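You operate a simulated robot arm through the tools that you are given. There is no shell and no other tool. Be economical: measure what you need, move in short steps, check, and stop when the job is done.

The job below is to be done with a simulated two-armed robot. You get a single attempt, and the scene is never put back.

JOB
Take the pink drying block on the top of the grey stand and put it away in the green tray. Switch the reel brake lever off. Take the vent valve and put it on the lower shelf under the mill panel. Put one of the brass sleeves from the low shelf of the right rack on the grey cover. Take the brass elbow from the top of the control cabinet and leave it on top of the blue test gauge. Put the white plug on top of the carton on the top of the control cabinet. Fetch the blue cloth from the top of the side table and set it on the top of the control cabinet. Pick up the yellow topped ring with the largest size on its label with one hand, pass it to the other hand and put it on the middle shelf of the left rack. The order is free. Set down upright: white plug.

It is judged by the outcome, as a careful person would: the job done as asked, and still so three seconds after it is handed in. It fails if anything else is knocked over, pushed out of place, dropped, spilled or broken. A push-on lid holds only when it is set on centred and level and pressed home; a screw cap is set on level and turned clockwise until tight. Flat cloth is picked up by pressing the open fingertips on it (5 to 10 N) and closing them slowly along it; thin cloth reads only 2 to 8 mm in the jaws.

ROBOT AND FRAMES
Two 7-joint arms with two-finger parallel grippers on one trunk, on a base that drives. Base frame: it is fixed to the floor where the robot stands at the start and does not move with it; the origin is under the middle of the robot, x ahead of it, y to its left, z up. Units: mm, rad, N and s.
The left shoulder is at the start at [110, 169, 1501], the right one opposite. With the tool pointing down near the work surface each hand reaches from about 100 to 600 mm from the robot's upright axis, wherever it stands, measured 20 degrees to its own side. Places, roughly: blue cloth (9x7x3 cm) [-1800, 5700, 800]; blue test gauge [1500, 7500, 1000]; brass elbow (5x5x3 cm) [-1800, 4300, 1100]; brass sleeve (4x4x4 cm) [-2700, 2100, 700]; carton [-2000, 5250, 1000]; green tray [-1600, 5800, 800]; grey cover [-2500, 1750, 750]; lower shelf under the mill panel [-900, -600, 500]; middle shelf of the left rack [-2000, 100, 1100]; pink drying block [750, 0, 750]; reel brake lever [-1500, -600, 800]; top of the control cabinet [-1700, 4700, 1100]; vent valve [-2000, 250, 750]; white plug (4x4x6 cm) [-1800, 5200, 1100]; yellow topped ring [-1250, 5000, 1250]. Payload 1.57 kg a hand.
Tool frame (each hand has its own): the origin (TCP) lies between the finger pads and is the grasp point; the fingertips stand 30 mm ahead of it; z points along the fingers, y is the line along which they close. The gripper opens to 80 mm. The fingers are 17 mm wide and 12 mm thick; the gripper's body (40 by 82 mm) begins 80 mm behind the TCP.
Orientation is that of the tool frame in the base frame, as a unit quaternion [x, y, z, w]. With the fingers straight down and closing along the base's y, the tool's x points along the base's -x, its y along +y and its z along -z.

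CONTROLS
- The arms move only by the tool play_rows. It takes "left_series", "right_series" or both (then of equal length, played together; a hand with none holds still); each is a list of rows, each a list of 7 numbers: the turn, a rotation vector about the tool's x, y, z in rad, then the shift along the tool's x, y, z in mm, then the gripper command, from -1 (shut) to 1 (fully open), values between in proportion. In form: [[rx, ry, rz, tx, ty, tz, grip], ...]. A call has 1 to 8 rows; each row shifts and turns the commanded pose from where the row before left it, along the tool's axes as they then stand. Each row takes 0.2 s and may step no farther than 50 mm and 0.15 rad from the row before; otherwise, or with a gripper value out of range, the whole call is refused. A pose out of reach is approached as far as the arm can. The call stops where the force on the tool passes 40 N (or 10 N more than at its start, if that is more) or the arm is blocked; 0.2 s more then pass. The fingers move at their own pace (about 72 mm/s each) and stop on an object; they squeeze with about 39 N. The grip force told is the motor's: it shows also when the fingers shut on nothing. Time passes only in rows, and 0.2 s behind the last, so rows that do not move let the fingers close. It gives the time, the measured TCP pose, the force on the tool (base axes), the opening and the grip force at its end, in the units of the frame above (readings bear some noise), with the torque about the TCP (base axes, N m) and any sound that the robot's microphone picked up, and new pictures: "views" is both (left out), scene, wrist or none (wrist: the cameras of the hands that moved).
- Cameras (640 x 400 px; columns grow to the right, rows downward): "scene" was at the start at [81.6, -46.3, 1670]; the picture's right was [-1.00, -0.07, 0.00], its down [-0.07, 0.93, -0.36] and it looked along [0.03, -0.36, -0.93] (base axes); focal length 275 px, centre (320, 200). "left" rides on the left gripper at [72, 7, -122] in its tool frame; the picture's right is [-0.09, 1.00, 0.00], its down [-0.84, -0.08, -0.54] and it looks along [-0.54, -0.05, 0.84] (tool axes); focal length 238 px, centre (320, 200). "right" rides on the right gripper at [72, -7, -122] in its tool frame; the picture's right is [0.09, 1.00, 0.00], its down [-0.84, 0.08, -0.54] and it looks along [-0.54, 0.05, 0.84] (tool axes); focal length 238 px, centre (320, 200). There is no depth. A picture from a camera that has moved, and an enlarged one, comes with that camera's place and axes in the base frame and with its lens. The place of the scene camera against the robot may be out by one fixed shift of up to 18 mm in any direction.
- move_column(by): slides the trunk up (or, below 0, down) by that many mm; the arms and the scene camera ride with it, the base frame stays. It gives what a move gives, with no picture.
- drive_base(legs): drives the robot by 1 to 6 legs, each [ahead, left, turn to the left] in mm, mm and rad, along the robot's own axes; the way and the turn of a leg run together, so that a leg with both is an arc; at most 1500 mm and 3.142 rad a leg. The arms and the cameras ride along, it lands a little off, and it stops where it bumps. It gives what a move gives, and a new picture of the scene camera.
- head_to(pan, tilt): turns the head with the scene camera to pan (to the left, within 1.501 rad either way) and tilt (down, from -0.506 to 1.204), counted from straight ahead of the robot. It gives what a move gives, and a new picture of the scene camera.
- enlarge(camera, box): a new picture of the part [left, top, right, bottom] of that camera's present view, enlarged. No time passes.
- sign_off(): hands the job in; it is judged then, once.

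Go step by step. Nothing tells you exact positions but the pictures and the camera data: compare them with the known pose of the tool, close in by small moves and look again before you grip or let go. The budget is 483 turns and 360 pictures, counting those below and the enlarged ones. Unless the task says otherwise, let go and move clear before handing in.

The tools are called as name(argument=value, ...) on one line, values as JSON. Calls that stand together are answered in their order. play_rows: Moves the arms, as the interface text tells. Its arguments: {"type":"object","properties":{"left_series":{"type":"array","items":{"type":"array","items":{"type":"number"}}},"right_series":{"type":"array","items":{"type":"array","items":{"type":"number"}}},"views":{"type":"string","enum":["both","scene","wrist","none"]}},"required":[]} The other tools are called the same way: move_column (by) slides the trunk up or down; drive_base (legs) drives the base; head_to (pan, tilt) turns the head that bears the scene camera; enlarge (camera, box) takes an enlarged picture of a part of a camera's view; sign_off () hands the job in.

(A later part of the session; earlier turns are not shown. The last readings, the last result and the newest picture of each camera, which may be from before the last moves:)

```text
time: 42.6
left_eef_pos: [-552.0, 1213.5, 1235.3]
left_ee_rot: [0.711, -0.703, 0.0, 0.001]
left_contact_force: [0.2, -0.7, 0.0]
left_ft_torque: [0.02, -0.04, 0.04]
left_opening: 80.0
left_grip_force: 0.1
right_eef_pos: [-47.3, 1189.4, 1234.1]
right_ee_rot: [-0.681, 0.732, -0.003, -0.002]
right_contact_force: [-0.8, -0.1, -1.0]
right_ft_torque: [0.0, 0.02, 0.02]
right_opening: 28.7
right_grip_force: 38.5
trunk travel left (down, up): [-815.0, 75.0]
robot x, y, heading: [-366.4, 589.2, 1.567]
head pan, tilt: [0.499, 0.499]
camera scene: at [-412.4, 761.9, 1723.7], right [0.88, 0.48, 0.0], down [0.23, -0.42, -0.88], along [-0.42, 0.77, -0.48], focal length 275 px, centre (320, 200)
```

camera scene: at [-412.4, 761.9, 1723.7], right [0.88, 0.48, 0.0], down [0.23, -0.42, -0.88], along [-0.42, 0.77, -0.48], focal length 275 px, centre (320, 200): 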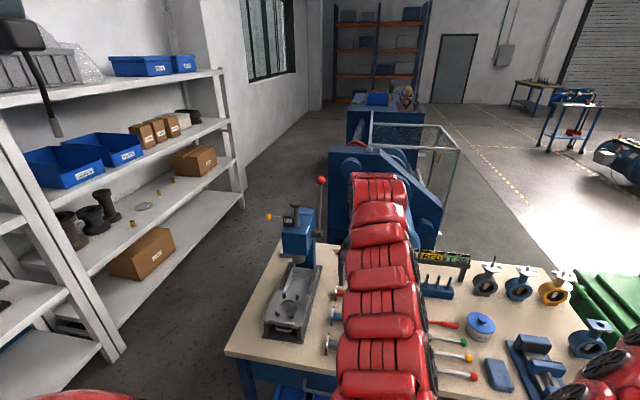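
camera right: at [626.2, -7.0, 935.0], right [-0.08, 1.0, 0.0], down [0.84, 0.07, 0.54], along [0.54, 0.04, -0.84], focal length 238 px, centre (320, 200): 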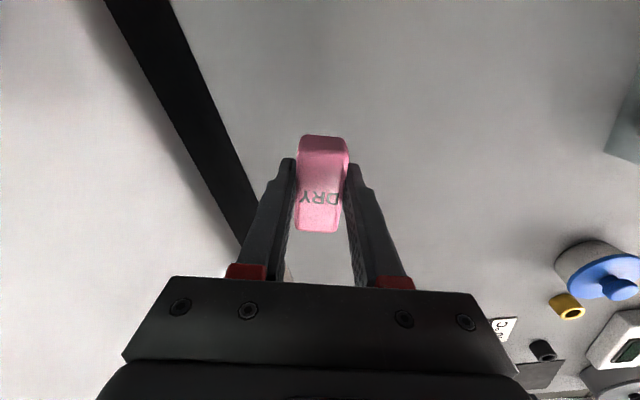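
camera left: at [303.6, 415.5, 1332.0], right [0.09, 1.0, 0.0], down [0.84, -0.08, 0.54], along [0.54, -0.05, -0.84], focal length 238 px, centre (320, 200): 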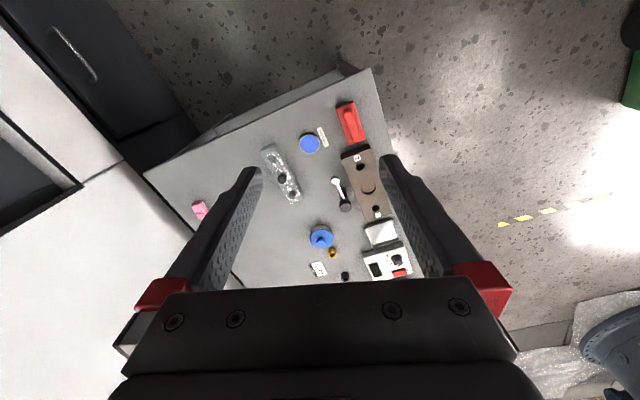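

drive_base(legs=[[-300, 0, 0]])

play_rows(left_series=[[0, 0, 0, 0, 0, 48, 1], [0, 0, 0, 0, 0, 48, 1], [0, 0, 0, 10, 0, 48, 1], [0, 0, 0, 25, 0, 40, 1], [0, 0, 0, 35, 0, 30, 1], [0, 0, 0, 35, 0, 30, 1], [0, 0, 0, 35, 0, 30, 1], [0, 0, 0, 45, 0, 10, 1]], right_series=[[0, 0, 0.05, 0, 0, 48, -1], [0, 0, 0, 0, 0, 48, -1], [0, 0, 0, 10, 0, 48, -1], [0, 0, 0, 25, 0, 40, -1], [0, 0, 0, 35, 0, 30, -1], [0, 0, 0, 35, 0, 30, -1], [0, 0, 0, 35, 0, 30, -1], [0, 0, 0, 45, 0, 10, -1]], views="scene")

```text
time: 44.6
left_eef_pos: [-552.9, 921.1, 1234.8]
left_ee_rot: [0.711, -0.703, 0.0, 0.001]
left_contact_force: [0.3, 0.7, -0.3]
left_ft_torque: [-0.01, -0.01, 0.0]
left_opening: 80.2
left_grip_force: 0.1
right_eef_pos: [-48.2, 895.8, 1233.7]
right_ee_rot: [-0.681, 0.733, -0.003, -0.002]
right_contact_force: [0.0, 0.5, -0.1]
right_ft_torque: [0.02, 0.0, -0.03]
right_opening: 28.9
right_grip_force: 38.9
trunk travel left (down, up): [-815.0, 75.0]
robot x, y, heading: [-368.9, 296.0, 1.569]
head pan, tilt: [0.499, 0.499]
camera scene: at [-413.3, 468.9, 1723.5], right [0.88, 0.47, 0.0], down [0.23, -0.42, -0.88], along [-0.42, 0.77, -0.48], focal length 275 px, centre (320, 200)
```

scene: 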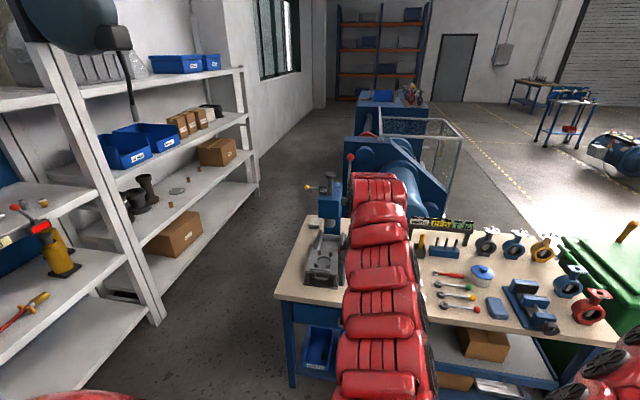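

```text
time: 46.4
left_eef_pos: [-550.7, 922.7, 1242.5]
left_ee_rot: [0.712, -0.702, 0.003, -0.017]
left_contact_force: [-0.1, -1.1, -0.6]
left_ft_torque: [0.01, 0.01, -0.01]
left_opening: 80.0
left_grip_force: 0.1
left hand out of reach, approached as far as the arm can: row 1, 2, 3, 4, 5, 6, 7, 8
right_eef_pos: [-53.9, 901.7, 1204.6]
right_ee_rot: [-0.653, 0.757, -0.013, -0.002]
right_contact_force: [0.2, 0.2, 0.3]
right_ft_torque: [0.01, -0.03, -0.01]
right_opening: 28.9
right_grip_force: 38.9
right hand out of reach, approached as far as the arm can: row 1, 2, 3, 4, 5, 6, 7, 8
trunk travel left (down, up): [-815.0, 75.0]
robot x, y, heading: [-367.8, 299.9, 1.566]
head pan, tilt: [0.499, 0.499]
camera scene: at [-413.4, 466.9, 1723.7], right [0.88, 0.47, 0.0], down [0.23, -0.42, -0.88], along [-0.42, 0.77, -0.48], focal length 275 px, centre (320, 200)
```

scene: 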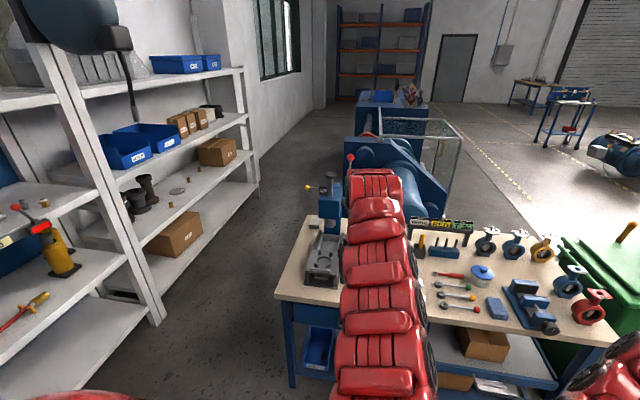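

The arms seem stuck near a joint limit; I go back outward, then down.

play_rows(left_series=[[0, 0, 0, -40, 0, 0, 1], [0, 0, 0, -40, 0, 0, 1], [0, 0, 0, 0, 0, 40, 1], [0, 0, 0, 0, 0, 45, 1], [0, 0, 0, 0, 0, 45, 1], [0, 0, 0, 0, 0, 45, 1], [0, 0, 0, 0, 0, 45, 1]], right_series=[[0, 0, 0.1, -40, 0, 0, -1], [0, 0, 0, -40, -20, 0, -1], [0, 0, 0, 0, -20, 40, -1], [0, 0, 0, 0, 0, 45, -1], [0, 0, 0, 0, 0, 45, -1], [0, 0, 0, 0, 0, 45, -1], [0, 0, 0, 0, 0, 45, -1]], views="none")

```text
time: 48.0
left_eef_pos: [-555.2, 1002.0, 1017.7]
left_ee_rot: [0.71, -0.704, -0.001, 0.001]
left_contact_force: [0.1, 0.0, -0.3]
left_ft_torque: [0.01, 0.02, 0.0]
left_opening: 80.0
left_grip_force: 0.0
right_eef_pos: [-18.6, 978.2, 986.4]
right_ee_rot: [-0.624, 0.781, -0.003, -0.002]
right_contact_force: [0.9, 0.1, -0.8]
right_ft_torque: [0.0, 0.0, 0.0]
right_opening: 28.7
right_grip_force: 39.4
trunk travel left (down, up): [-815.0, 75.0]
robot x, y, heading: [-368.8, 301.1, 1.565]
head pan, tilt: [0.499, 0.499]
```

play_rows(left_series=[[0, 0, 0, 40, 0, 25, 1], [0, 0, 0, 40, 0, 25, 1], [0, 0, 0, 40, 0, 20, 1], [0, 0, 0, 40, 0, 20, 1], [0, 0, 0, 40, 0, 20, 1], [0, 0, 0, 40, 0, 0, 1], [0, 0, 0, 40, 0, 0, 1]], right_series=[[0, 0, -0.1, 40, 0, 25, -1], [0, 0, -0.1, 40, 0, 15, -1], [0, 0, 0, 40, 0, 15, -1], [0, 0, 0, 40, 0, 10, -1], [0, 0, 0, 40, 0, 10, -1], [0, 0, 0, 40, 0, 0, -1], [0, 0, 0, 40, 0, 0, -1]], views="none")

```text
time: 49.6
left_eef_pos: [-556.5, 866.3, 919.1]
left_ee_rot: [0.711, -0.703, 0.0, 0.001]
left_contact_force: [-0.2, 0.2, -0.8]
left_ft_torque: [-0.01, -0.01, -0.02]
left_opening: 79.9
left_grip_force: 0.0
left hand out of reach, approached as far as the arm can: row 3, 4, 5, 6, 7
right_eef_pos: [10.0, 812.3, 918.8]
right_ee_rot: [-0.699, 0.715, -0.002, -0.003]
right_contact_force: [1.0, 0.2, -0.4]
right_ft_torque: [-0.02, -0.02, -0.03]
right_opening: 28.6
right_grip_force: 38.8
right hand out of reach, approached as far as the arm can: row 4, 5, 6, 7
trunk travel left (down, up): [-815.0, 75.0]
robot x, y, heading: [-365.9, 296.2, 1.565]
head pan, tilt: [0.499, 0.499]
```

Now I drive around the bench into the aisle and turn to face the right rack.

drive_base(legs=[[0, 950, 0], [300, 200, 0], [1350, 100, 0]])

drive_base(legs=[[0, 0, 1.93]])

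head_to(pan=0.2, tilt=0.6)

```text
time: 62.2
left_eef_pos: [-1743.4, 2490.2, 918.4]
left_ee_rot: [-0.703, 0.711, 0.0, -0.001]
left_contact_force: [0.1, 0.3, 0.1]
left_ft_torque: [-0.03, -0.01, 0.0]
left_opening: 79.8
left_grip_force: 0.0
right_eef_pos: [-1176.1, 2420.1, 917.9]
right_ee_rot: [-0.689, 0.724, -0.006, -0.008]
right_contact_force: [1.6, -2.1, -0.6]
right_ft_torque: [0.19, 0.06, -0.17]
right_opening: 28.6
right_grip_force: 39.2
trunk travel left (down, up): [-815.0, 75.0]
robot x, y, heading: [-1563.4, 1914.9, 1.541]
head pan, tilt: [0.499, 0.499]
stopped in leg 3: the force on the tool passed its limit at 71 N (the readings are from after the stop); the commanded pose is now the measured one
camera scene: at [-1608.3, 2087.2, 1723.6], right [0.89, 0.46, 0.0], down [0.22, -0.43, -0.88], along [-0.4, 0.78, -0.48], focal length 275 px, centre (320, 200)
```

scene: 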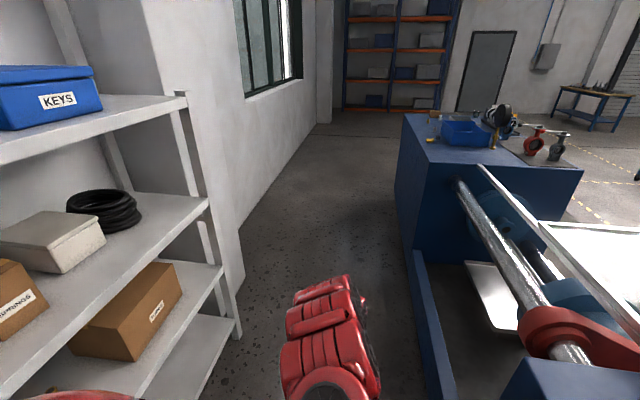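

```text
time: 63.1
left_eef_pos: [-1758.8, 2481.9, 921.0]
left_ee_rot: [0.712, -0.703, -0.001, 0.0]
left_contact_force: [-0.8, -0.6, -0.3]
left_ft_torque: [0.02, -0.04, -0.01]
left_opening: 80.0
left_grip_force: 0.1
right_eef_pos: [-1190.2, 2422.5, 918.9]
right_ee_rot: [-0.696, 0.718, -0.007, -0.012]
right_contact_force: [1.3, -12.1, 8.6]
right_ft_torque: [1.12, -0.33, -0.53]
right_opening: 28.8
right_grip_force: 38.9
trunk travel left (down, up): [-815.0, 75.0]
robot x, y, heading: [-1561.3, 1915.2, 1.567]
head pan, tilt: [0.499, 0.499]
stopped in leg 1: the force on the tool passed its limit at 48 N (the readings are from after the stop); the commanded pose is now the measured one
camera scene: at [-1613.1, 2081.9, 1724.0], right [0.88, 0.48, 0.0], down [0.23, -0.42, -0.88], along [-0.42, 0.77, -0.48], focal length 275 px, centre (320, 200)
```

scene: 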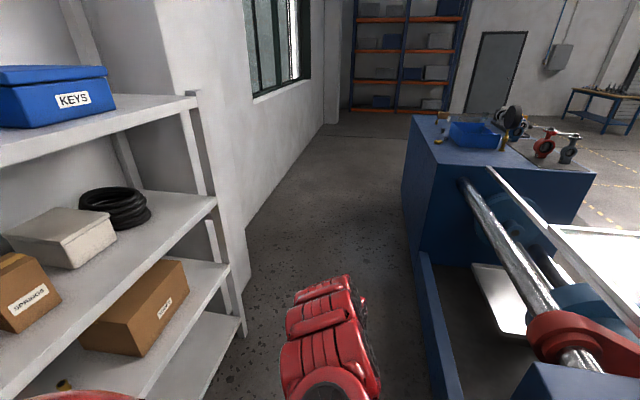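

```text
time: 64.0
left_eef_pos: [-1758.0, 2483.0, 919.7]
left_ee_rot: [0.712, -0.702, -0.002, 0.001]
left_contact_force: [0.3, -0.4, -0.2]
left_ft_torque: [0.02, 0.0, 0.01]
left_opening: 79.9
left_grip_force: 0.1
right_eef_pos: [-1189.8, 2422.8, 918.4]
right_ee_rot: [-0.697, 0.717, -0.005, -0.012]
right_contact_force: [-0.8, -15.4, 6.2]
right_ft_torque: [1.27, -0.31, -0.61]
right_opening: 28.7
right_grip_force: 38.7
trunk travel left (down, up): [-815.0, 75.0]
robot x, y, heading: [-1566.4, 1912.4, 1.573]
head pan, tilt: [0.201, 0.6]
camera scene: at [-1586.2, 2087.8, 1715.0], right [0.98, 0.2, 0.0], down [0.11, -0.55, -0.83], along [-0.16, 0.81, -0.56], focal length 275 px, centre (320, 200)
```

scene: 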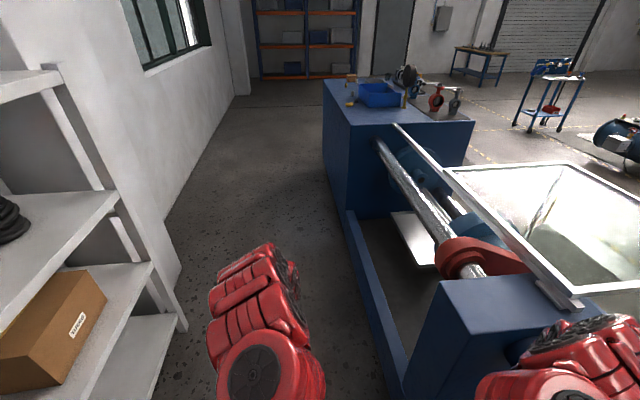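

The right hand touched the blue machine's end. I back off, strafe west a little, then turn.

drive_base(legs=[[-150, 0, 0], [0, 60, 0]])

play_rows(right_series=[[0, 0, 0, 0, 0, 0, -1]], views="wrist")

```text
time: 65.9
left_eef_pos: [-1811.8, 2337.4, 918.9]
left_ee_rot: [0.712, -0.702, -0.001, 0.002]
left_contact_force: [0.3, 0.6, 1.6]
left_ft_torque: [0.01, 0.02, -0.02]
left_opening: 79.8
left_grip_force: 0.0
right_eef_pos: [-1246.1, 2279.7, 916.6]
right_ee_rot: [-0.696, 0.718, -0.007, -0.013]
right_contact_force: [-0.1, 0.0, -0.8]
right_ft_torque: [0.01, 0.0, 0.02]
right_opening: 28.7
right_grip_force: 38.6
trunk travel left (down, up): [-815.0, 75.0]
robot x, y, heading: [-1625.3, 1768.7, 1.572]
head pan, tilt: [0.201, 0.6]
camera scene: at [-1639.1, 1945.5, 1714.5], right [0.98, 0.2, 0.0], down [0.11, -0.55, -0.82], along [-0.17, 0.81, -0.57], focal length 275 px, centre (320, 200)
```

scene: 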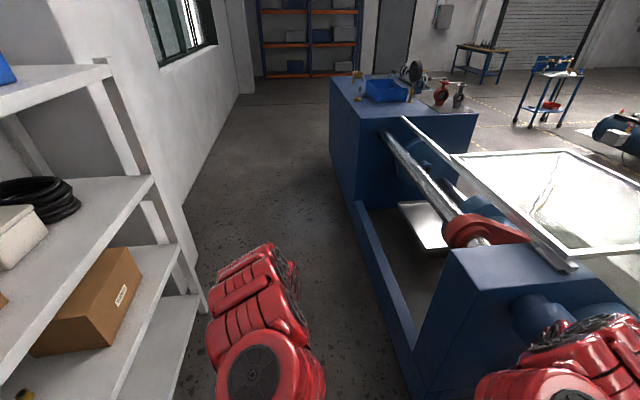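

```text
time: 66.3
left_eef_pos: [-1812.7, 2335.5, 919.1]
left_ee_rot: [0.712, -0.702, 0.0, 0.002]
left_contact_force: [0.6, -0.3, -0.2]
left_ft_torque: [0.02, 0.03, -0.01]
left_opening: 80.2
left_grip_force: 0.2
right_eef_pos: [-1245.8, 2278.6, 916.0]
right_ee_rot: [-0.697, 0.717, -0.005, -0.012]
right_contact_force: [0.5, 0.4, 0.0]
right_ft_torque: [-0.03, 0.01, -0.02]
right_opening: 28.5
right_grip_force: 38.3
trunk travel left (down, up): [-815.0, 75.0]
robot x, y, heading: [-1624.1, 1770.4, 1.57]
head pan, tilt: [0.201, 0.6]
camera right: at [-1239.5, 2210.1, 1040.9], right [-1.0, -0.06, 0.01], down [-0.05, 0.85, 0.52], along [-0.04, 0.52, -0.85], focal length 238 px, centre (320, 200)
```

right: 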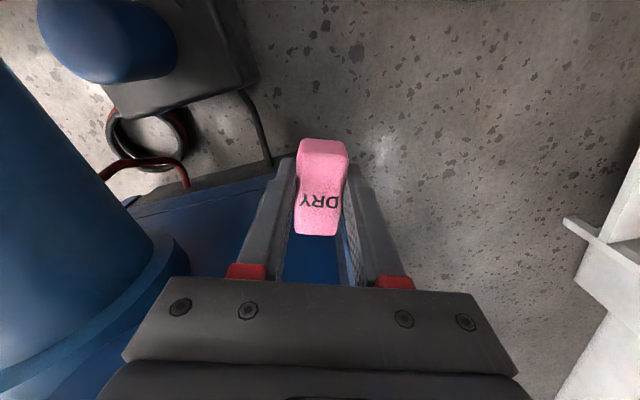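

drive_base(legs=[[0, -60, 0], [0, 0, 1.93]])

head_to(pan=0.0, tilt=0.7)

```text
time: 71.9
left_eef_pos: [-2023.7, 1383.1, 918.5]
left_ee_rot: [0.982, 0.191, 0.001, 0.0]
left_contact_force: [0.2, 0.4, -1.1]
left_ft_torque: [-0.03, -0.02, 0.01]
left_opening: 80.1
left_grip_force: 0.1
right_eef_pos: [-2174.8, 1932.7, 917.2]
right_ee_rot: [0.985, 0.17, 0.014, 0.002]
right_contact_force: [-0.5, -0.4, 0.3]
right_ft_torque: [-0.03, 0.02, 0.03]
right_opening: 28.6
right_grip_force: 38.9
trunk travel left (down, up): [-815.0, 75.0]
robot x, y, heading: [-1561.1, 1765.2, -2.767]
head pan, tilt: [0.201, 0.6]
camera scene: at [-1715.0, 1700.5, 1714.6], right [-0.54, 0.84, 0.0], down [0.48, 0.31, -0.82], along [-0.69, -0.45, -0.57], focal length 275 px, centre (320, 200)
```

scene: 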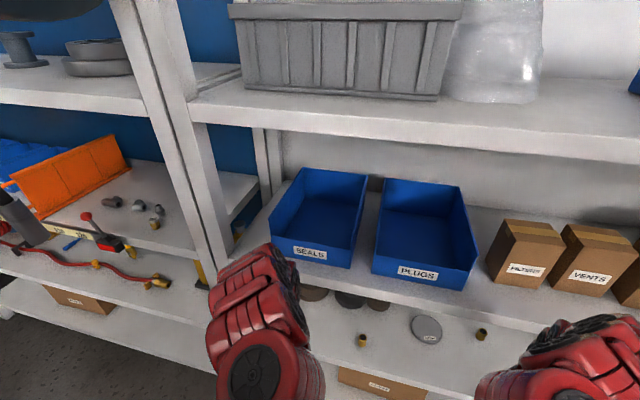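

```text
time: 72.6
left_eef_pos: [-2023.5, 1384.0, 919.9]
left_ee_rot: [0.982, 0.191, 0.001, 0.001]
left_contact_force: [-0.4, 0.8, 0.1]
left_ft_torque: [-0.01, -0.01, 0.01]
left_opening: 79.9
left_grip_force: 0.0
right_eef_pos: [-2175.0, 1933.3, 917.7]
right_ee_rot: [0.985, 0.171, 0.013, 0.001]
right_contact_force: [0.0, -0.6, -1.9]
right_ft_torque: [0.02, 0.03, 0.01]
right_opening: 28.5
right_grip_force: 38.7
trunk travel left (down, up): [-815.0, 75.0]
robot x, y, heading: [-1561.3, 1768.3, -2.772]
head pan, tilt: [0.0, 0.7]
camera scene: at [-1719.8, 1717.4, 1706.0], right [-0.36, 0.93, 0.0], down [0.6, 0.23, -0.77], along [-0.71, -0.28, -0.64], focal length 275 px, centre (320, 200)
```

scene: 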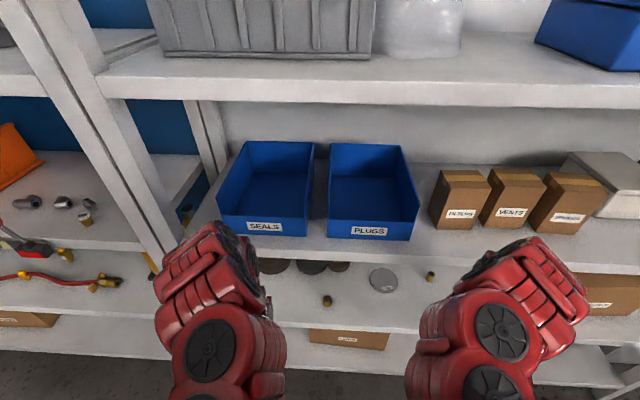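

Shelf z≈670–700; sleeve at about (-2275,1526), disc at (-2465,1720). I tuck the right hand in tighter before closing up on the rack.

play_rows(right_series=[[0, 0, 0, 10, 0, 40, -1], [0, 0, 0, 20, 0, 20, -1], [0, 0, 0, 40, 0, 0, -1], [0, 0, 0, 40, 0, 0, -1], [0, 0, 0, 40, 10, 0, -1], [0, 0, 0, 40, 10, 0, -1]], views="none")

```text
time: 74.0
left_eef_pos: [-2023.6, 1384.4, 919.9]
left_ee_rot: [0.981, 0.192, 0.001, 0.001]
left_contact_force: [-0.2, 0.1, 0.7]
left_ft_torque: [0.0, -0.02, 0.03]
left_opening: 80.1
left_grip_force: 0.1
right_eef_pos: [-2068.8, 1999.6, 790.6]
right_ee_rot: [0.985, 0.17, 0.015, 0.002]
right_contact_force: [-0.2, -0.2, 0.3]
right_ft_torque: [-0.04, 0.0, 0.03]
right_opening: 28.7
right_grip_force: 39.0
right hand out of reach, approached as far as the arm can: row 3, 4, 5, 6
trunk travel left (down, up): [-815.0, 75.0]
robot x, y, heading: [-1562.2, 1764.8, -2.768]
head pan, tilt: [0.0, 0.7]
```

play_rows(right_series=[[0, 0, 0, 40, 0, 0, -1], [0, 0, 0, 40, 0, 0, -1], [0, 0, 0, 40, 0, 0, -1], [0, 0, 0, 0, 0, -20, -1], [0, 0, 0, 0, 0, -20, -1]], views="none")

```text
time: 75.2
left_eef_pos: [-2023.2, 1383.1, 919.0]
left_ee_rot: [0.981, 0.192, 0.0, 0.0]
left_contact_force: [0.4, -0.7, -0.1]
left_ft_torque: [-0.04, 0.03, -0.01]
left_opening: 79.9
left_grip_force: 0.2
right_eef_pos: [-2012.2, 2065.4, 767.6]
right_ee_rot: [0.985, 0.17, 0.015, 0.003]
right_contact_force: [-0.3, -0.5, 0.0]
right_ft_torque: [-0.01, 0.0, 0.01]
right_opening: 28.7
right_grip_force: 38.6
right hand out of reach, approached as far as the arm can: row 1, 2, 3, 4, 5
trunk travel left (down, up): [-815.0, 75.0]
robot x, y, heading: [-1563.3, 1765.1, -2.771]
head pan, tilt: [0.0, 0.7]
```

Right hand is now compact. Next I pitch the left tool 45° forward in free space, retracting it, and then lower the trunk.

play_rows(left_series=[[0, -0.13, 0, 20, 0, -20, 1], [0, -0.13, 0, 20, 0, -20, 1], [0, -0.13, 0, 20, 0, -20, 1], [0, -0.13, 0, 15, 0, -20, 1], [0, -0.13, 0, 15, 0, -20, 1], [0, -0.135, 0, 0, 0, -20, 1]], views="none")

move_column(by=-250)

```text
time: 76.3
left_eef_pos: [-2091.0, 1240.4, 959.0]
left_ee_rot: [0.95, 0.178, -0.254, 0.044]
left_contact_force: [0.2, 0.3, 0.1]
left_ft_torque: [-0.02, -0.02, 0.01]
left_opening: 79.6
left_grip_force: 0.1
left hand out of reach, approached as far as the arm can: row 1, 2, 3, 4, 5
right_eef_pos: [-2011.7, 2066.9, 766.8]
right_ee_rot: [0.985, 0.17, 0.015, 0.002]
right_contact_force: [-0.6, -0.7, 0.2]
right_ft_torque: [0.0, 0.03, -0.01]
right_opening: 28.7
right_grip_force: 38.3
trunk travel left (down, up): [-815.0, 75.0]
robot x, y, heading: [-1564.2, 1767.9, -2.769]
head pan, tilt: [0.0, 0.7]
stopped in row 5 (left hand): the force on the tool passed its limit at 66 N (the readings are from after the stop); the commanded pose is now the measured one
```

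```text
time: 78.9
left_eef_pos: [-2091.9, 1238.4, 706.9]
left_ee_rot: [0.95, 0.178, -0.254, 0.042]
left_contact_force: [-0.2, -0.5, -0.2]
left_ft_torque: [-0.01, -0.05, -0.02]
left_opening: 79.9
left_grip_force: 0.1
right_eef_pos: [-2011.0, 2066.0, 518.2]
right_ee_rot: [0.985, 0.171, 0.014, 0.001]
right_contact_force: [0.4, 0.1, -1.1]
right_ft_torque: [0.0, 0.02, 0.0]
right_opening: 28.7
right_grip_force: 39.3
trunk travel left (down, up): [-565.0, 325.0]
robot x, y, heading: [-1564.6, 1767.0, -2.767]
head pan, tilt: [0.0, 0.7]
```

The left hand drifted and touched something near the rack; I look.

play_rows(left_series=[[0, 0, 0, 0, 0, 0, 1]], views="both")

```text
time: 79.3
left_eef_pos: [-2092.0, 1238.0, 708.3]
left_ee_rot: [0.95, 0.177, -0.253, 0.042]
left_contact_force: [-0.9, -0.2, 0.2]
left_ft_torque: [0.01, 0.01, -0.02]
left_opening: 80.0
left_grip_force: 0.0
right_eef_pos: [-2011.5, 2065.5, 518.9]
right_ee_rot: [0.985, 0.17, 0.014, 0.002]
right_contact_force: [-0.2, 0.5, 0.3]
right_ft_torque: [0.04, 0.01, -0.03]
right_opening: 28.9
right_grip_force: 38.6
trunk travel left (down, up): [-565.0, 325.0]
robot x, y, heading: [-1563.6, 1769.5, -2.772]
head pan, tilt: [0.0, 0.7]
camera scene: at [-1719.6, 1717.7, 1456.0], right [-0.36, 0.93, 0.0], down [0.6, 0.23, -0.76], along [-0.71, -0.28, -0.64], focal length 275 px, centre (320, 200)
camera left: at [-1974.3, 1276.7, 778.4], right [0.28, -0.96, 0.04], down [-0.45, -0.1, 0.89], along [-0.85, -0.27, -0.46], focal length 238 px, centre (320, 200)
```

scene: 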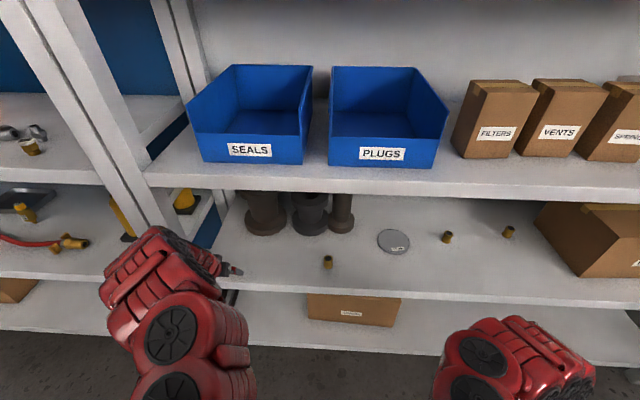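
left: 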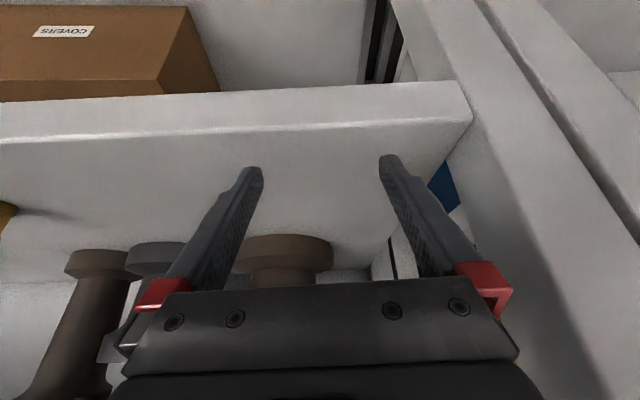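

The hand is just in front of the shelf's left end, nothing disturbed. I pull it back toward the robot, then sidestep right and close in.

play_rows(left_series=[[0, 0, 0, 35, -10, -20, 1], [0, 0, 0, 35, -10, -20, 1], [0, 0, 0, 35, -10, -20, 1], [0, 0, 0, 35, -10, -20, 1], [0, 0, 0, 10, 0, -40, 1], [0, 0, 0, 0, 0, -40, 1]], views="none")

drive_base(legs=[[0, -344, 0]])

```text
time: 80.7
left_eef_pos: [-2082.9, 1225.2, 714.9]
left_ee_rot: [0.95, 0.177, -0.253, 0.043]
left_contact_force: [-0.6, -0.8, -0.3]
left_ft_torque: [-0.01, 0.02, 0.0]
left_opening: 80.0
left_grip_force: 0.0
left hand out of reach, approached as far as the arm can: row 1, 2, 3, 4, 5, 6
right_eef_pos: [-2011.9, 2065.5, 518.3]
right_ee_rot: [0.985, 0.171, 0.015, 0.002]
right_contact_force: [0.0, 0.3, 0.0]
right_ft_torque: [-0.02, -0.01, -0.05]
right_opening: 28.6
right_grip_force: 39.2
trunk travel left (down, up): [-565.0, 325.0]
robot x, y, heading: [-1564.7, 1769.1, -2.771]
head pan, tilt: [0.0, 0.7]
```

```text
time: 82.9
left_eef_pos: [-2206.1, 1541.2, 714.5]
left_ee_rot: [0.95, 0.178, -0.252, 0.043]
left_contact_force: [-0.5, 0.0, -0.4]
left_ft_torque: [-0.01, -0.01, 0.02]
left_opening: 79.9
left_grip_force: 0.0
right_eef_pos: [-2137.2, 2381.5, 516.8]
right_ee_rot: [0.985, 0.172, 0.015, 0.003]
right_contact_force: [-0.6, 0.2, -0.8]
right_ft_torque: [-0.01, -0.01, 0.01]
right_opening: 28.8
right_grip_force: 39.1
trunk travel left (down, up): [-565.0, 325.0]
robot x, y, heading: [-1685.5, 2086.4, -2.77]
head pan, tilt: [0.0, 0.7]
camera scene: at [-1843.9, 2035.5, 1456.0], right [-0.37, 0.93, 0.0], down [0.6, 0.23, -0.76], along [-0.71, -0.28, -0.64], focal length 275 px, centre (320, 200)
```

scene: 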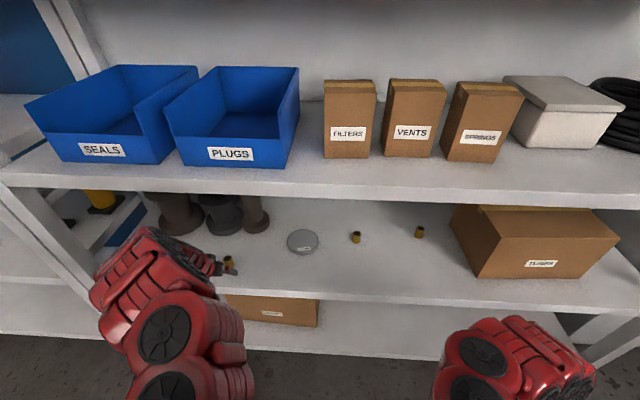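

The left hand stopped right at sleeve 1. I check through the wrist camera.

play_rows(left_series=[[0, 0, 0, 0, 0, 0, 1]], views="wrist")

enlarge(camera="scene", box=[80, 180, 400, 380])

```text
time: 83.3
left_eef_pos: [-2205.9, 1540.2, 714.9]
left_ee_rot: [0.95, 0.178, -0.253, 0.043]
left_contact_force: [-0.5, -0.3, 0.6]
left_ft_torque: [-0.02, 0.02, 0.03]
left_opening: 80.0
left_grip_force: 0.0
right_eef_pos: [-2136.9, 2381.5, 516.8]
right_ee_rot: [0.985, 0.172, 0.013, 0.002]
right_contact_force: [0.1, 0.1, -0.4]
right_ft_torque: [0.02, -0.01, 0.02]
right_opening: 28.5
right_grip_force: 39.0
trunk travel left (down, up): [-565.0, 325.0]
robot x, y, heading: [-1686.4, 2085.8, -2.77]
head pan, tilt: [0.0, 0.7]
camera left: at [-2088.3, 1578.7, 784.7], right [0.28, -0.96, 0.04], down [-0.45, -0.1, 0.89], along [-0.85, -0.27, -0.46], focal length 238 px, centre (320, 200)
```

left: 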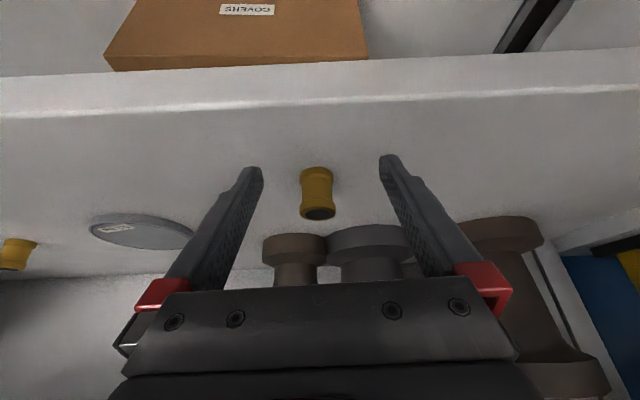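

```text
2.00 times, centred on (240, 280) of scene
camera zoom: at [-1843.6, 2034.8, 1456.0], right [-0.37, 0.93, 0.0], down [0.6, 0.24, -0.76], along [-0.71, -0.28, -0.64], focal length 551 px, centre (480, 40)
```

zoom: 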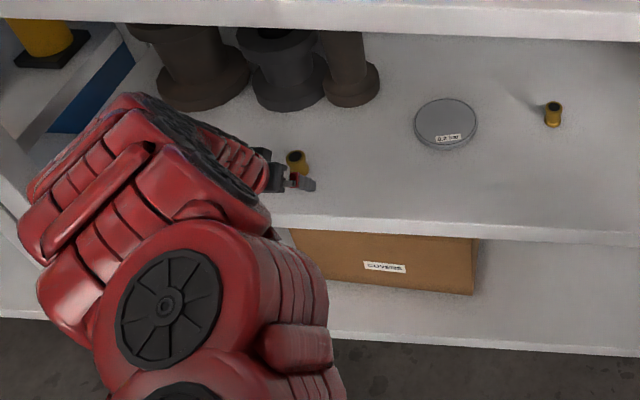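

The sleeve is centred between the open fingers, about 55 mm ahead. I ease forward and slightly down.

play_rows(left_series=[[0, 0, 0, -14, -2, 10, 1], [0, 0, 0, -14, -3, 12, 1]], views="wrist")

```text
time: 83.9
left_eef_pos: [-2240.6, 1533.3, 709.9]
left_ee_rot: [0.95, 0.179, -0.252, 0.042]
left_contact_force: [0.4, 0.1, 0.2]
left_ft_torque: [-0.01, 0.01, -0.03]
left_opening: 80.0
left_grip_force: 0.2
right_eef_pos: [-2136.9, 2381.9, 517.4]
right_ee_rot: [0.985, 0.172, 0.015, 0.002]
right_contact_force: [-0.7, -0.5, -0.2]
right_ft_torque: [0.02, 0.02, 0.0]
right_opening: 28.7
right_grip_force: 38.6
trunk travel left (down, up): [-565.0, 325.0]
robot x, y, heading: [-1690.0, 2086.4, -2.768]
head pan, tilt: [0.0, 0.7]
camera left: at [-2124.0, 1570.6, 779.8], right [0.28, -0.96, 0.04], down [-0.45, -0.1, 0.89], along [-0.85, -0.27, -0.46], focal length 238 px, centre (320, 200)
```

left: 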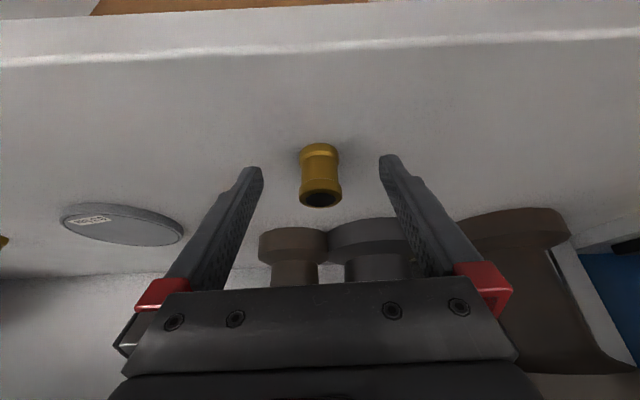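

play_rows(left_series=[[0, 0, 0, -12, -2, 10, 1], [0, 0, 0, -7, 0, 10, 1]], views="wrist")

```text
time: 84.5
left_eef_pos: [-2266.3, 1526.4, 701.4]
left_ee_rot: [0.95, 0.179, -0.254, 0.042]
left_contact_force: [-0.4, -0.3, 0.3]
left_ft_torque: [0.0, -0.04, -0.03]
left_opening: 79.9
left_grip_force: 0.1
right_eef_pos: [-2136.3, 2382.1, 516.9]
right_ee_rot: [0.985, 0.172, 0.014, 0.002]
right_contact_force: [-0.8, 0.5, -0.7]
right_ft_torque: [-0.01, -0.01, -0.01]
right_opening: 28.7
right_grip_force: 38.5
trunk travel left (down, up): [-565.0, 325.0]
robot x, y, heading: [-1689.7, 2083.6, -2.766]
head pan, tilt: [0.0, 0.7]
camera left: at [-2148.8, 1564.1, 771.9], right [0.28, -0.96, 0.04], down [-0.45, -0.1, 0.89], along [-0.85, -0.27, -0.46], focal length 238 px, centre (320, 200)
```

left: 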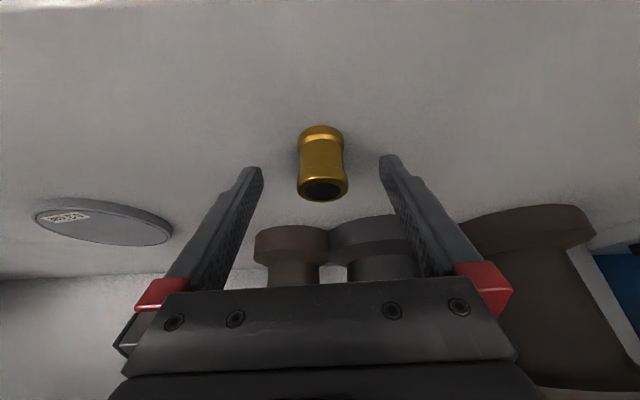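

play_rows(left_series=[[0, 0, 0, 0, 1, 7, 1], [0, 0, 0, 0, 0, 0, -1], [0, 0, 0, 0, 0, 0, -1], [0, 0, 0, 0, 0, 0, -1], [0, 0, 0, 0, 0, 0, -1]], views="wrist")

```text
time: 85.7
left_eef_pos: [-2268.9, 1523.7, 695.3]
left_ee_rot: [0.95, 0.178, -0.253, 0.043]
left_contact_force: [-1.0, -0.7, 1.2]
left_ft_torque: [0.01, -0.01, 0.0]
left_opening: 30.8
left_grip_force: 39.3
right_eef_pos: [-2135.3, 2382.9, 515.9]
right_ee_rot: [0.985, 0.172, 0.015, 0.002]
right_contact_force: [-0.9, -0.2, -1.2]
right_ft_torque: [0.03, 0.02, 0.0]
right_opening: 28.5
right_grip_force: 39.3
trunk travel left (down, up): [-565.0, 325.0]
robot x, y, heading: [-1690.4, 2087.2, -2.766]
head pan, tilt: [0.0, 0.7]
camera left: at [-2151.1, 1561.7, 766.2], right [0.28, -0.96, 0.04], down [-0.45, -0.1, 0.89], along [-0.85, -0.27, -0.46], focal length 238 px, centre (320, 200)
```

left: 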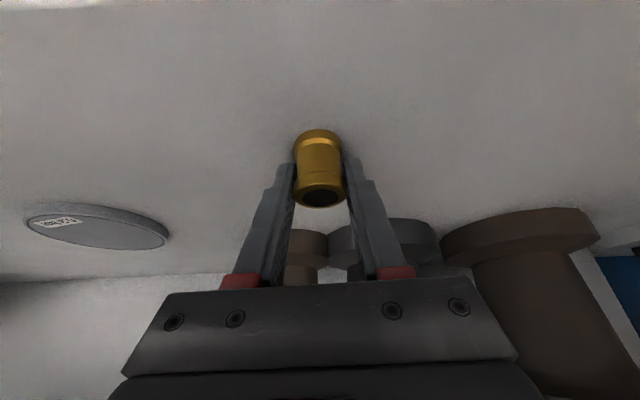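

Sleeve gripped. I lift it 30 mm and shift the whole base sideways to line up with the disc.

play_rows(left_series=[[0, 0, 0, -8, 0, -13, -1], [0, 0, 0, -8, 0, -13, -1]], views="none")

drive_base(legs=[[0, -250, 0]])

play_rows(left_series=[[0, 0, 0, 0, 0, 0, -1]], views="wrist")

```text
time: 86.3
left_eef_pos: [-2268.9, 1523.5, 727.3]
left_ee_rot: [0.95, 0.178, -0.253, 0.043]
left_contact_force: [-0.1, -0.3, -0.3]
left_ft_torque: [-0.01, 0.0, -0.01]
left_opening: 30.8
left_grip_force: 39.0
right_eef_pos: [-2136.1, 2382.6, 517.3]
right_ee_rot: [0.985, 0.171, 0.014, 0.002]
right_contact_force: [-0.4, -0.1, 0.1]
right_ft_torque: [-0.02, -0.02, 0.0]
right_opening: 28.6
right_grip_force: 38.9
trunk travel left (down, up): [-565.0, 325.0]
robot x, y, heading: [-1684.3, 2082.9, -2.768]
head pan, tilt: [0.0, 0.7]
```

```text
time: 88.2
left_eef_pos: [-2361.2, 1756.9, 725.7]
left_ee_rot: [0.95, 0.179, -0.252, 0.044]
left_contact_force: [-0.1, 0.4, -1.2]
left_ft_torque: [0.01, 0.02, 0.02]
left_opening: 30.3
left_grip_force: 38.6
right_eef_pos: [-2227.7, 2615.9, 517.3]
right_ee_rot: [0.985, 0.172, 0.015, 0.002]
right_contact_force: [0.1, 0.7, -0.1]
right_ft_torque: [-0.02, -0.01, 0.01]
right_opening: 29.0
right_grip_force: 38.4
trunk travel left (down, up): [-565.0, 325.0]
robot x, y, heading: [-1778.3, 2319.7, -2.767]
head pan, tilt: [0.0, 0.7]
camera scene: at [-1935.6, 2268.8, 1455.9], right [-0.37, 0.93, 0.0], down [0.6, 0.24, -0.76], along [-0.71, -0.28, -0.64], focal length 275 px, centre (320, 200)
```

scene: 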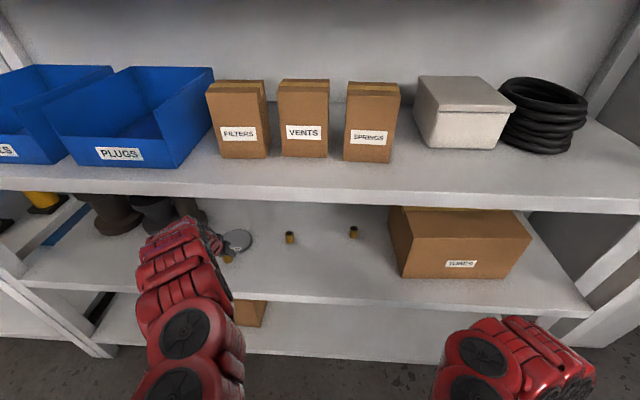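

```text
time: 88.6
left_eef_pos: [-2361.3, 1755.1, 725.3]
left_ee_rot: [0.95, 0.178, -0.253, 0.042]
left_contact_force: [-0.1, -0.2, -1.0]
left_ft_torque: [0.0, -0.02, 0.01]
left_opening: 30.4
left_grip_force: 38.9
right_eef_pos: [-2228.1, 2614.6, 517.0]
right_ee_rot: [0.985, 0.173, 0.014, 0.001]
right_contact_force: [-0.4, 0.7, -0.3]
right_ft_torque: [-0.02, 0.0, -0.03]
right_opening: 28.6
right_grip_force: 38.3
trunk travel left (down, up): [-565.0, 325.0]
robot x, y, heading: [-1777.1, 2316.5, -2.765]
head pan, tilt: [0.0, 0.7]
camera left: at [-2243.2, 1793.8, 796.2], right [0.29, -0.96, 0.04], down [-0.45, -0.1, 0.89], along [-0.84, -0.27, -0.46], focal length 238 px, centre (320, 200)
```

left: 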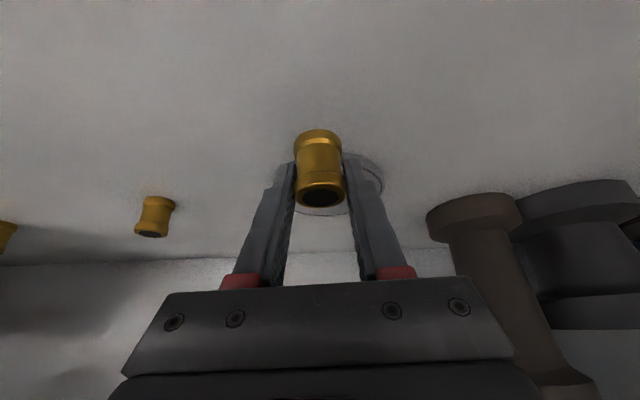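

The disc lies straight ahead by about 85 mm. I drive forward slowly.

drive_base(legs=[[85, 0, 0]])

play_rows(left_series=[[0, 0, 0, 0, 0, 0, -1]], views="wrist")

```text
time: 89.7
left_eef_pos: [-2423.3, 1729.9, 717.5]
left_ee_rot: [0.952, 0.182, -0.244, 0.042]
left_contact_force: [-0.6, 0.6, -1.3]
left_ft_torque: [0.0, 0.0, 0.03]
left_opening: 30.5
left_grip_force: 38.8
right_eef_pos: [-2302.2, 2586.1, 517.5]
right_ee_rot: [0.985, 0.173, 0.012, 0.002]
right_contact_force: [0.1, 0.9, -0.8]
right_ft_torque: [0.03, 0.0, 0.02]
right_opening: 28.7
right_grip_force: 38.5
trunk travel left (down, up): [-565.0, 325.0]
robot x, y, heading: [-1851.2, 2286.9, -2.766]
head pan, tilt: [0.0, 0.7]
stopped in leg 1: the robot was blocked; the commanded pose is now the measured one
camera scene: at [-2006.7, 2241.2, 1456.6], right [-0.37, 0.93, 0.0], down [0.6, 0.24, -0.77], along [-0.71, -0.28, -0.64], focal length 275 px, centre (320, 200)
```

scene: 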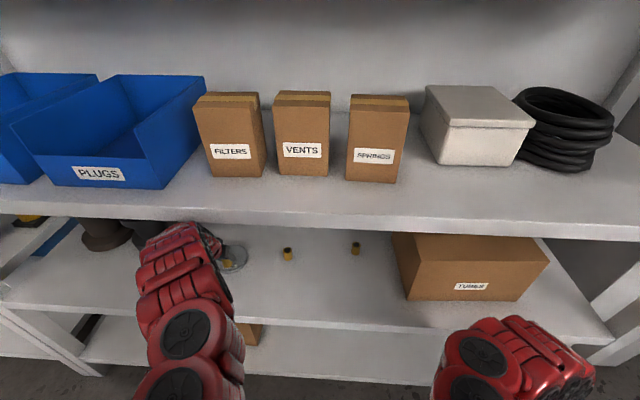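

```text
time: 90.1
left_eef_pos: [-2422.7, 1728.8, 717.7]
left_ee_rot: [0.951, 0.182, -0.245, 0.042]
left_contact_force: [-0.5, 0.4, -0.9]
left_ft_torque: [0.01, 0.01, 0.0]
left_opening: 30.4
left_grip_force: 39.5
right_eef_pos: [-2303.2, 2587.4, 518.0]
right_ee_rot: [0.985, 0.173, 0.013, 0.002]
right_contact_force: [0.2, -0.2, 0.4]
right_ft_torque: [0.02, 0.01, 0.0]
right_opening: 28.5
right_grip_force: 38.6
trunk travel left (down, up): [-565.0, 325.0]
robot x, y, heading: [-1853.3, 2288.7, -2.768]
head pan, tilt: [0.0, 0.7]
camera left: at [-2307.5, 1767.4, 790.0], right [0.29, -0.96, 0.03], down [-0.47, -0.11, 0.88], along [-0.84, -0.27, -0.48], focal length 238 px, centre (320, 200)
```

left: 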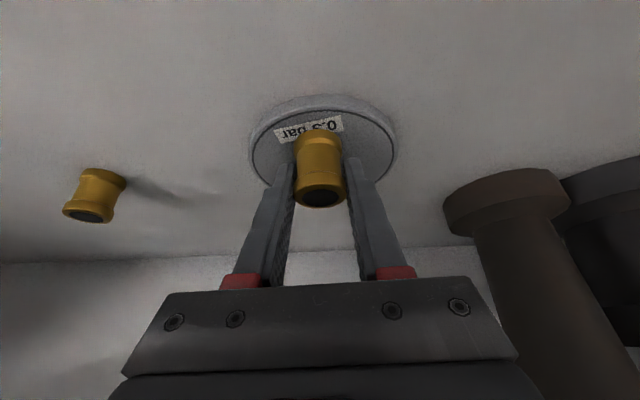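

The forearm met the middle shelf, but the sleeve is already over the disc (about 18 mm off centre). I lower it gently.

play_rows(left_series=[[0, 0, 0, 3, 0, 5, -1], [0, 0, 0, 2, 0, 3, -1]], views="wrist")

```text
time: 90.7
left_eef_pos: [-2425.0, 1729.3, 706.2]
left_ee_rot: [0.952, 0.182, -0.244, 0.041]
left_contact_force: [1.0, 0.7, 3.6]
left_ft_torque: [-0.02, 0.02, -0.01]
left_opening: 30.5
left_grip_force: 39.6
right_eef_pos: [-2302.7, 2586.8, 517.0]
right_ee_rot: [0.985, 0.173, 0.014, 0.002]
right_contact_force: [0.3, 0.2, 0.0]
right_ft_torque: [-0.01, -0.02, 0.01]
right_opening: 28.6
right_grip_force: 38.8
trunk travel left (down, up): [-565.0, 325.0]
robot x, y, heading: [-1852.6, 2293.2, -2.769]
head pan, tilt: [0.0, 0.7]
camera left: at [-2308.9, 1766.9, 779.9], right [0.29, -0.96, 0.03], down [-0.47, -0.11, 0.88], along [-0.84, -0.27, -0.48], focal length 238 px, centre (320, 200)
```

left: 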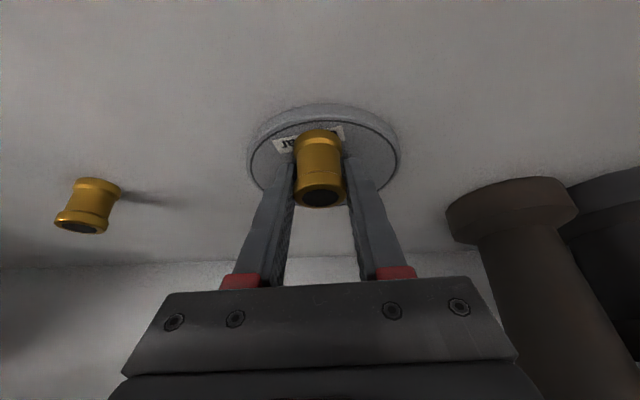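

play_rows(left_series=[[0, 0, 0, 1, 0, 1.5, -1], [0, 0, 0, 0, 0, 0, -1]], views="none")

```text
time: 91.3
left_eef_pos: [-2424.1, 1729.8, 707.8]
left_ee_rot: [0.952, 0.181, -0.245, 0.042]
left_contact_force: [-2.2, -2.7, 12.0]
left_ft_torque: [-0.2, 0.17, -0.01]
left_opening: 30.5
left_grip_force: 38.8
right_eef_pos: [-2303.4, 2586.9, 517.8]
right_ee_rot: [0.985, 0.173, 0.013, 0.002]
right_contact_force: [-0.3, 0.3, -0.1]
right_ft_torque: [0.01, -0.04, -0.01]
right_opening: 28.8
right_grip_force: 38.3
trunk travel left (down, up): [-565.0, 325.0]
robot x, y, heading: [-1853.3, 2289.2, -2.761]
head pan, tilt: [0.0, 0.7]
```

It rests on the disc. I open the fingers and back straight out.

play_rows(left_series=[[0, 0, 0, 0, 0, 0, 1], [0, 0, 0, 0, 0, 0, 1], [0, 0, 0, 0, 0, 0, 1]], views="none")

drive_base(legs=[[-250, 0, 0]])

enlarge(camera="scene", box=[140, 200, 400, 340])

```text
time: 92.1
left_eef_pos: [-2424.4, 1729.5, 703.8]
left_ee_rot: [0.952, 0.182, -0.244, 0.041]
left_contact_force: [-0.1, -0.2, -0.5]
left_ft_torque: [0.01, 0.01, 0.02]
left_opening: 80.2
left_grip_force: 0.1
right_eef_pos: [-2304.0, 2586.7, 517.6]
right_ee_rot: [0.985, 0.172, 0.013, 0.002]
right_contact_force: [0.4, 0.4, -1.9]
right_ft_torque: [0.0, -0.01, 0.01]
right_opening: 28.8
right_grip_force: 38.3
trunk travel left (down, up): [-565.0, 325.0]
robot x, y, heading: [-1854.3, 2290.8, -2.766]
head pan, tilt: [0.0, 0.7]
```

```text
time: 93.9
left_eef_pos: [-2192.8, 1818.5, 704.0]
left_ee_rot: [0.951, 0.184, -0.244, 0.042]
left_contact_force: [0.5, 0.3, -0.2]
left_ft_torque: [-0.01, 0.02, 0.0]
left_opening: 79.9
left_grip_force: 0.1
right_eef_pos: [-2074.8, 2675.4, 518.0]
right_ee_rot: [0.985, 0.175, 0.014, 0.002]
right_contact_force: [0.3, -0.3, -0.2]
right_ft_torque: [-0.01, 0.02, 0.0]
right_opening: 28.5
right_grip_force: 38.2
trunk travel left (down, up): [-565.0, 325.0]
robot x, y, heading: [-1622.9, 2380.7, -2.762]
head pan, tilt: [0.0, 0.7]
camera scene: at [-1778.2, 2330.7, 1456.1], right [-0.37, 0.93, 0.0], down [0.6, 0.24, -0.77], along [-0.71, -0.28, -0.64], focal length 275 px, centre (320, 200)
```

scene: 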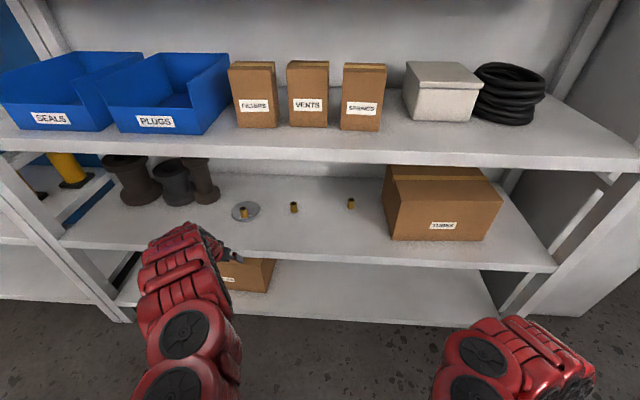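

```text
2.46 times, centred on (270, 270) of scene
camera zoom: at [-1778.2, 2330.7, 1456.1], right [-0.37, 0.93, 0.0], down [0.6, 0.24, -0.77], along [-0.71, -0.28, -0.64], focal length 678 px, centre (443, 28)
```

zoom: 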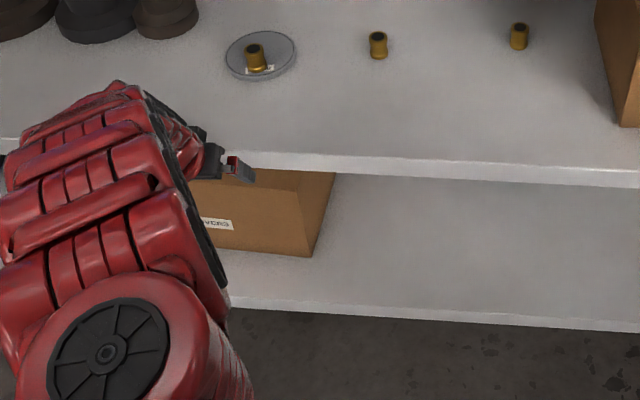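

The sleeve stands on the grey cover. Next I tuck the left hand like the right one, tool down, before driving up the aisle.

play_rows(left_series=[[0, 0.13, 0, 0, 0, 10, 0], [0, 0.13, 0, 0, 0, 10, 0], [0, 0.13, 0, 0, 0, 20, 0], [0, 0.11, 0, 0, 0, 30, 0], [0, 0, 0, 20, 0, 40, 0], [0, 0, 0, 40, 0, 20, 0], [0, 0, 0, 40, 0, 0, 0], [0, 0, 0, 40, 0, 0, 0]], views="none")

play_rows(left_series=[[0, 0, 0, 40, 0, 10, 0], [0, 0, 0, 40, 0, 10, 0], [0, 0, 0, 40, 0, 0, 0], [0, 0, 0, 40, 0, 0, 0], [0, 0, 0, 40, 0, 0, 0]], views="scene")

```text
time: 95.7
left_eef_pos: [-2067.2, 1875.3, 601.1]
left_ee_rot: [0.977, 0.187, -0.102, 0.013]
left_contact_force: [-0.1, 0.6, 0.4]
left_ft_torque: [-0.03, -0.01, 0.01]
left_opening: 39.9
left_grip_force: 0.1
left hand out of reach, approached as far as the arm can: row 2, 3, 4, 5
right_eef_pos: [-2074.2, 2676.3, 518.0]
right_ee_rot: [0.985, 0.175, 0.013, 0.003]
right_contact_force: [0.4, -0.5, -0.5]
right_ft_torque: [0.01, -0.01, -0.01]
right_opening: 28.7
right_grip_force: 39.3
trunk travel left (down, up): [-565.0, 325.0]
robot x, y, heading: [-1625.6, 2383.4, -2.759]
head pan, tilt: [0.0, 0.7]
```

```text
time: 96.9
left_eef_pos: [-1886.4, 1947.2, 538.7]
left_ee_rot: [0.977, 0.188, -0.1, 0.014]
left_contact_force: [0.3, -0.2, 0.7]
left_ft_torque: [0.01, 0.02, 0.0]
left_opening: 40.3
left_grip_force: 0.1
right_eef_pos: [-2074.7, 2676.3, 518.0]
right_ee_rot: [0.985, 0.174, 0.014, 0.002]
right_contact_force: [0.4, -0.2, 0.1]
right_ft_torque: [0.0, 0.0, 0.0]
right_opening: 28.8
right_grip_force: 38.6
trunk travel left (down, up): [-565.0, 325.0]
robot x, y, heading: [-1621.8, 2380.3, -2.767]
head pan, tilt: [0.0, 0.7]
camera scene: at [-1778.1, 2330.8, 1456.1], right [-0.37, 0.93, 0.0], down [0.6, 0.24, -0.77], along [-0.71, -0.28, -0.64], focal length 275 px, centre (320, 200)
```

scene: 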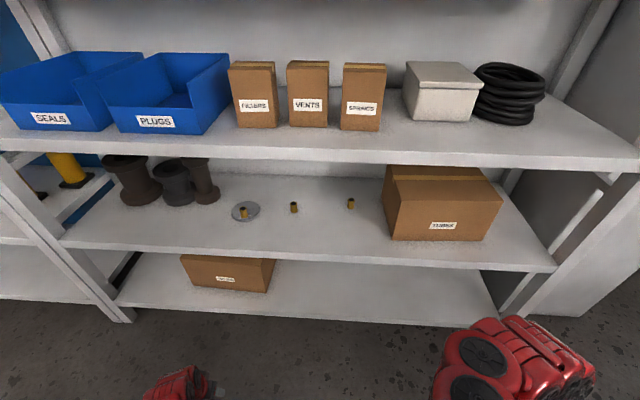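

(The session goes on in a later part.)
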